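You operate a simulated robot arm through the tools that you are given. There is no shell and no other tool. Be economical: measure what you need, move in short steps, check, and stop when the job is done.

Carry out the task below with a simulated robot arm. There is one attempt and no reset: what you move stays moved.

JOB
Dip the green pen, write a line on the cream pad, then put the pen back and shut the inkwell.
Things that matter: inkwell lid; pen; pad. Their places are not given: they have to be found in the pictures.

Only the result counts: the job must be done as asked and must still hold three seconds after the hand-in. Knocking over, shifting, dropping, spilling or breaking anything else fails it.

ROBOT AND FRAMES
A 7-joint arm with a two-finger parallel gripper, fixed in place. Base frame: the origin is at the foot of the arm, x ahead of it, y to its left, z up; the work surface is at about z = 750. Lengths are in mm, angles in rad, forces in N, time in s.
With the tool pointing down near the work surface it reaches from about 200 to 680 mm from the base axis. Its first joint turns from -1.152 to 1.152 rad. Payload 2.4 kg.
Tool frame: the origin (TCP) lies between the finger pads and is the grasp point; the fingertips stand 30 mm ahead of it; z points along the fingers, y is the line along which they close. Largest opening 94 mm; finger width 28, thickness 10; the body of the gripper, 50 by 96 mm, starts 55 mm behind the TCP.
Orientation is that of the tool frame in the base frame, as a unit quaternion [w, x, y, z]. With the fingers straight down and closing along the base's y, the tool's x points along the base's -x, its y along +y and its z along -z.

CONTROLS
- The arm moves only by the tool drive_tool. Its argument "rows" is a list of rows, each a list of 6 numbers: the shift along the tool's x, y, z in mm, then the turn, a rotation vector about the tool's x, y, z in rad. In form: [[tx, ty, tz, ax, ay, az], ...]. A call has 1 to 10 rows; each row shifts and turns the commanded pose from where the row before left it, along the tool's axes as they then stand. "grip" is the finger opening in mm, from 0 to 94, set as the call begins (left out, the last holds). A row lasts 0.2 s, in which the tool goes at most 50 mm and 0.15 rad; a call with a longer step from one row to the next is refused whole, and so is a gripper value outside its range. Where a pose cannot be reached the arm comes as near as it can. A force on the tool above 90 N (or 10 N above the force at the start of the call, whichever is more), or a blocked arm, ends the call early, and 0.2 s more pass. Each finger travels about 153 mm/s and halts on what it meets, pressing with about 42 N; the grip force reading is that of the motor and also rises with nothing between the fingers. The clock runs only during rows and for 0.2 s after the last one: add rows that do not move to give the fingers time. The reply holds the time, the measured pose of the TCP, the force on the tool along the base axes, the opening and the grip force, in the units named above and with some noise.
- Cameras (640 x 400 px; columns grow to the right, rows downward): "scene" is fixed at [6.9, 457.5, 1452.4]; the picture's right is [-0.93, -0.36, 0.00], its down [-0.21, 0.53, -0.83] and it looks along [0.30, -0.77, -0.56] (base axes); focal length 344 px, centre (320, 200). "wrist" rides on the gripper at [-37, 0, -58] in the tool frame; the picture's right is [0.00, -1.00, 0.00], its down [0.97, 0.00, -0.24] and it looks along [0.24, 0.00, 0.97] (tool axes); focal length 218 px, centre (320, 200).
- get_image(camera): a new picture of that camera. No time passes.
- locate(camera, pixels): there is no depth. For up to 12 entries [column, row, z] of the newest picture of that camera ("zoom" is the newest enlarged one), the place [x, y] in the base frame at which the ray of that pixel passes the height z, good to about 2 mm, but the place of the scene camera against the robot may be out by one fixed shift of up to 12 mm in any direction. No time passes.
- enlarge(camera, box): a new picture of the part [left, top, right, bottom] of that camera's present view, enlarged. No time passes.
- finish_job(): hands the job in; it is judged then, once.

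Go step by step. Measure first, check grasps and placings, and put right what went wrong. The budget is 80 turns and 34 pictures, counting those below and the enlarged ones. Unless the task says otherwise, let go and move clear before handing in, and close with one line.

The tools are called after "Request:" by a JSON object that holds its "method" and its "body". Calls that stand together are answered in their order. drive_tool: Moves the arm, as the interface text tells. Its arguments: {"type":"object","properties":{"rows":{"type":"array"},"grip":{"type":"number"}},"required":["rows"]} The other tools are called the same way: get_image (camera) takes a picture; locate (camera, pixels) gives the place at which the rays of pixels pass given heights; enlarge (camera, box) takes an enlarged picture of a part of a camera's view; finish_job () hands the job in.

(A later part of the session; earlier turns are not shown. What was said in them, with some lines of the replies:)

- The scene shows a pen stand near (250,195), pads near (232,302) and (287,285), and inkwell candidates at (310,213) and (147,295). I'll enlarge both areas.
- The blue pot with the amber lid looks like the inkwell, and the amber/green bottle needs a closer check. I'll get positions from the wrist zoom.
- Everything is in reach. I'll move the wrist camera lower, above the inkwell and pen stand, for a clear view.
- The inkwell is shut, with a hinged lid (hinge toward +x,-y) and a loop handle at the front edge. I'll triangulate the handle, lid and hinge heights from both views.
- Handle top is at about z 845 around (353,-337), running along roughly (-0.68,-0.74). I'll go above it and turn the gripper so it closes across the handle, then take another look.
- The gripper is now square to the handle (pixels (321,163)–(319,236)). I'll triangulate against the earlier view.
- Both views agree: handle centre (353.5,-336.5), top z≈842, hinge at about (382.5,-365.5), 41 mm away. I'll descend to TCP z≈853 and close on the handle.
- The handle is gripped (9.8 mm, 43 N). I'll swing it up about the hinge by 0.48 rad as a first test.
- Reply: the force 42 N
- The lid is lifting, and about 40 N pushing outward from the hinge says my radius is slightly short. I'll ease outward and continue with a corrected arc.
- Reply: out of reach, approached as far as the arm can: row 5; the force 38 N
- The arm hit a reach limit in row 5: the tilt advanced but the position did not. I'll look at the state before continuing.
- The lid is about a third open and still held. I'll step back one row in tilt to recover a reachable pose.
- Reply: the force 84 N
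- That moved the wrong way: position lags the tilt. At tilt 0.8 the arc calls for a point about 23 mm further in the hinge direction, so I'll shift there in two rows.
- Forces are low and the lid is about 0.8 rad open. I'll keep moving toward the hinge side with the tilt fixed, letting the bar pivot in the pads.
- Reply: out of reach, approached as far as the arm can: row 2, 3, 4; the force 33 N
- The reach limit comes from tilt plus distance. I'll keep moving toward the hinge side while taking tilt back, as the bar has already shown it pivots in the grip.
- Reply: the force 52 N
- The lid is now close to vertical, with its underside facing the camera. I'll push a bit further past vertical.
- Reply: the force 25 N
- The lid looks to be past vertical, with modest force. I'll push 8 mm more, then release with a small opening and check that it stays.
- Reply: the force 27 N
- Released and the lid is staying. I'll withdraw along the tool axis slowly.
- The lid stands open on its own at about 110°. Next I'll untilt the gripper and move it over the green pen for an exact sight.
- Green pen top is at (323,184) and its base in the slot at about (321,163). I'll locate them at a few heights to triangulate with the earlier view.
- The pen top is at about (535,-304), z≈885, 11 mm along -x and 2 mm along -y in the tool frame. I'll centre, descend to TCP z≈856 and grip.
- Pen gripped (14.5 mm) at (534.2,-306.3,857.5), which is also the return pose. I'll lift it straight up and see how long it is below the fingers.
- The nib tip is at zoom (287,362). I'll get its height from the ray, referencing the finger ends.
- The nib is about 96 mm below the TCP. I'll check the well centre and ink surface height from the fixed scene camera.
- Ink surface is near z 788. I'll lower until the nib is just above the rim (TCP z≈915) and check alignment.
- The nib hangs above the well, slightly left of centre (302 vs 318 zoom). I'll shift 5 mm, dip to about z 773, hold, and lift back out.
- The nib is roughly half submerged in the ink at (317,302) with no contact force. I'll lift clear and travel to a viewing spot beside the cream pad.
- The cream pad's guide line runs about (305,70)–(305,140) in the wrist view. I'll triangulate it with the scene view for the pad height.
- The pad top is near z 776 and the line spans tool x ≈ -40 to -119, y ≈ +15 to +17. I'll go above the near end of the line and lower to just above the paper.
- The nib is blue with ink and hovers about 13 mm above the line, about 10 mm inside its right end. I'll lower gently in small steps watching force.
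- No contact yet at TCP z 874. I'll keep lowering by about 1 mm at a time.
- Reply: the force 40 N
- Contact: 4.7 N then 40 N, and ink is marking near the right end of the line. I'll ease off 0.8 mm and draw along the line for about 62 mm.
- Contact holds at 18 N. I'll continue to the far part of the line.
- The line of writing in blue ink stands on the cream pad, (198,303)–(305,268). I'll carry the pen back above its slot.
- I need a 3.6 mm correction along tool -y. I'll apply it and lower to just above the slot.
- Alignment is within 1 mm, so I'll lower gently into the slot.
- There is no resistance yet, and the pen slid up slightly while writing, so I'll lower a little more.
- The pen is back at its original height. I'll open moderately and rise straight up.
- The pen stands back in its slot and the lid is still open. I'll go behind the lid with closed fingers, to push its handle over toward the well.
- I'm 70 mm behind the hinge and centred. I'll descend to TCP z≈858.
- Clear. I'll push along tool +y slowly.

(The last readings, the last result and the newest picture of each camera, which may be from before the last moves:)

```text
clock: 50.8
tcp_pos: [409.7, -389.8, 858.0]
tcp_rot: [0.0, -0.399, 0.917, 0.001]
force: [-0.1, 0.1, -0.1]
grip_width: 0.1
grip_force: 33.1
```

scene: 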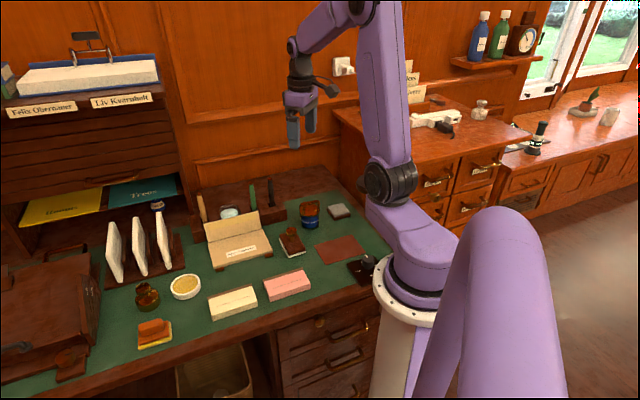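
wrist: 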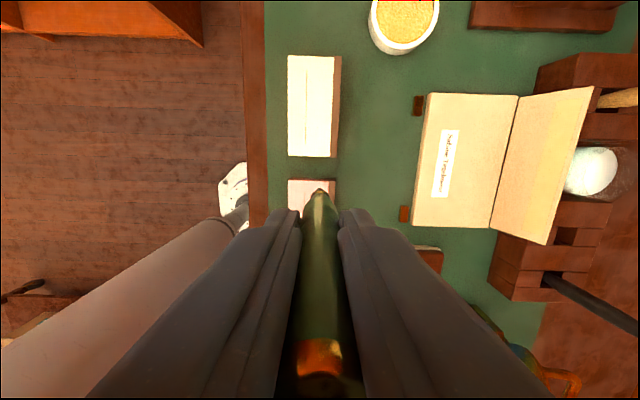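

Almost no resistance so far; I'll continue the sweep.

Request:
{"method": "drive_tool", "body": {"rows": [[0, 5, 0, 0, 0, 0], [0, 5, 0, 0, 0, 0], [0, 5, 0, 0, 0, 0], [0, 5, 0, 0, 0, 0], [0, 4, 0, 0, 0, 0], [0, 0, 0, 0, 0, 0]]}}

Request:
{"method": "enlarge", "body": {"camera": "scene", "box": [250, 150, 370, 240]}}

```text
clock: 52.2
tcp_pos: [392.8, -374.5, 856.6]
tcp_rot: [0.0, -0.399, 0.917, 0.001]
force: [-0.3, 0.0, -0.1]
grip_width: 0.0
grip_force: 32.6
```

```text
4.44 times, centred on (310, 195) of scene
```

zoom: 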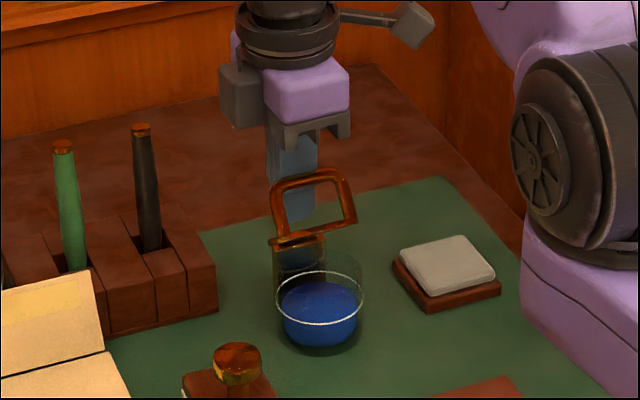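

The push is working; the lid is now about half closed. I'll keep following it down.

Request:
{"method": "drive_tool", "body": {"rows": [[0, 4.5, 0, 0, 0, 0], [0, 4.5, 0, 0, 0, 0], [0, 4.5, 0, 0, 0, 0], [0, 4.5, 0, 0, 0, 0], [0, 4.5, 0, 0, 0, 0], [0, 4.5, 0, 0, 0, 0], [0, 4.5, 0, 0, 0, 0], [0, 0, 0, 0, 0, 0]]}}

```text
clock: 54.0
tcp_pos: [369.0, -352.4, 857.1]
tcp_rot: [0.0, -0.399, 0.917, 0.0]
force: [-0.1, 0.1, 0.1]
grip_width: 0.1
grip_force: 33.5
```

The lid should be nearly shut. I'll rise, move over the handle bar and press it down gently.

Request:
{"method": "drive_tool", "body": {"rows": [[0, 0, -25, 0, 0, 0], [0, 0, -20, 0, 0, 0], [0, 22, 0, 0, 0, 0], [0, 0, 10, 0, 0, 0], [0, 0, 8, 0, 0, 0], [0, 0, 4, 0, 0, 0], [0, 0, 3, 0, 0, 0], [0, 0, 0, 0, 0, 0]]}}

```text
clock: 55.8
tcp_pos: [353.2, -337.5, 878.7]
tcp_rot: [0.0, -0.398, 0.917, 0.0]
force: [-3.0, 6.2, 18.9]
grip_width: 0.0
grip_force: 33.4
```

Contact at fingertip z≈848 with 19 N. I'll press a bit further to see whether the lid still moves.

Request:
{"method": "drive_tool", "body": {"rows": [[0, 0, 1.5, 0, 0, 0], [0, 0, 0, 0, 0, 0]]}}

```text
clock: 56.4
tcp_pos: [352.0, -337.0, 877.3]
tcp_rot: [0.0, -0.399, 0.917, 0.001]
force: [-11.0, 12.4, 51.0]
grip_width: 0.0
grip_force: 32.7
```

It is stiff (51 N for 1.4 mm), so the lid is seated. I'll back off, move clear, and use the last picture to check.

Request:
{"method": "drive_tool", "body": {"rows": [[0, 0, -10, 0, 0, 0], [0, 0, -40, 0, 0, 0], [0, 0, -45, 0, 0, 0], [0, 0, -45, 0, 0, 0], [0, 0, 0, 0, 0, 0], [0, 0, 0, 0, 0, 0]]}}

Request:
{"method": "enlarge", "body": {"camera": "scene", "box": [190, 160, 350, 320]}}

```text
clock: 57.8
tcp_pos: [355.1, -341.5, 1017.9]
tcp_rot: [0.0, -0.398, 0.917, 0.001]
force: [0.1, 0.2, 0.1]
grip_width: 0.1
grip_force: 32.4
```

```text
2.50 times, centred on (270, 240) of scene
```

zoom: 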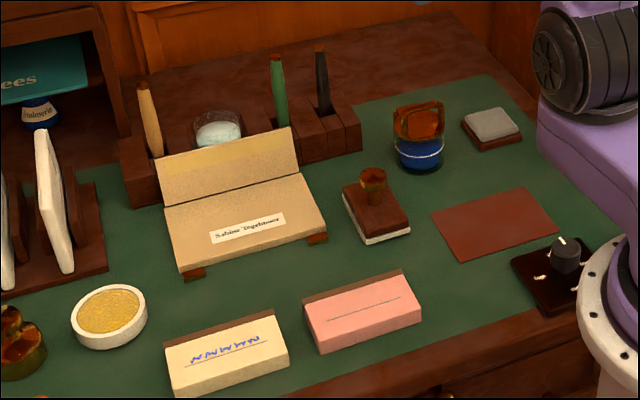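

The final picture shows the lid seated on the inkwell (418,135), the green pen in its slot (278,90) and the writing on the cream pad (225,350). Nothing else has moved and the arm is clear, so I'm handing in.

Request:
{"method": "finish_job", "body": {}}

```text
The job is handed in.
```

The green pen was dipped, a line of blue ink was written on the cream pad, the pen is back in its slot, the inkwell is shut, and the job is handed in.
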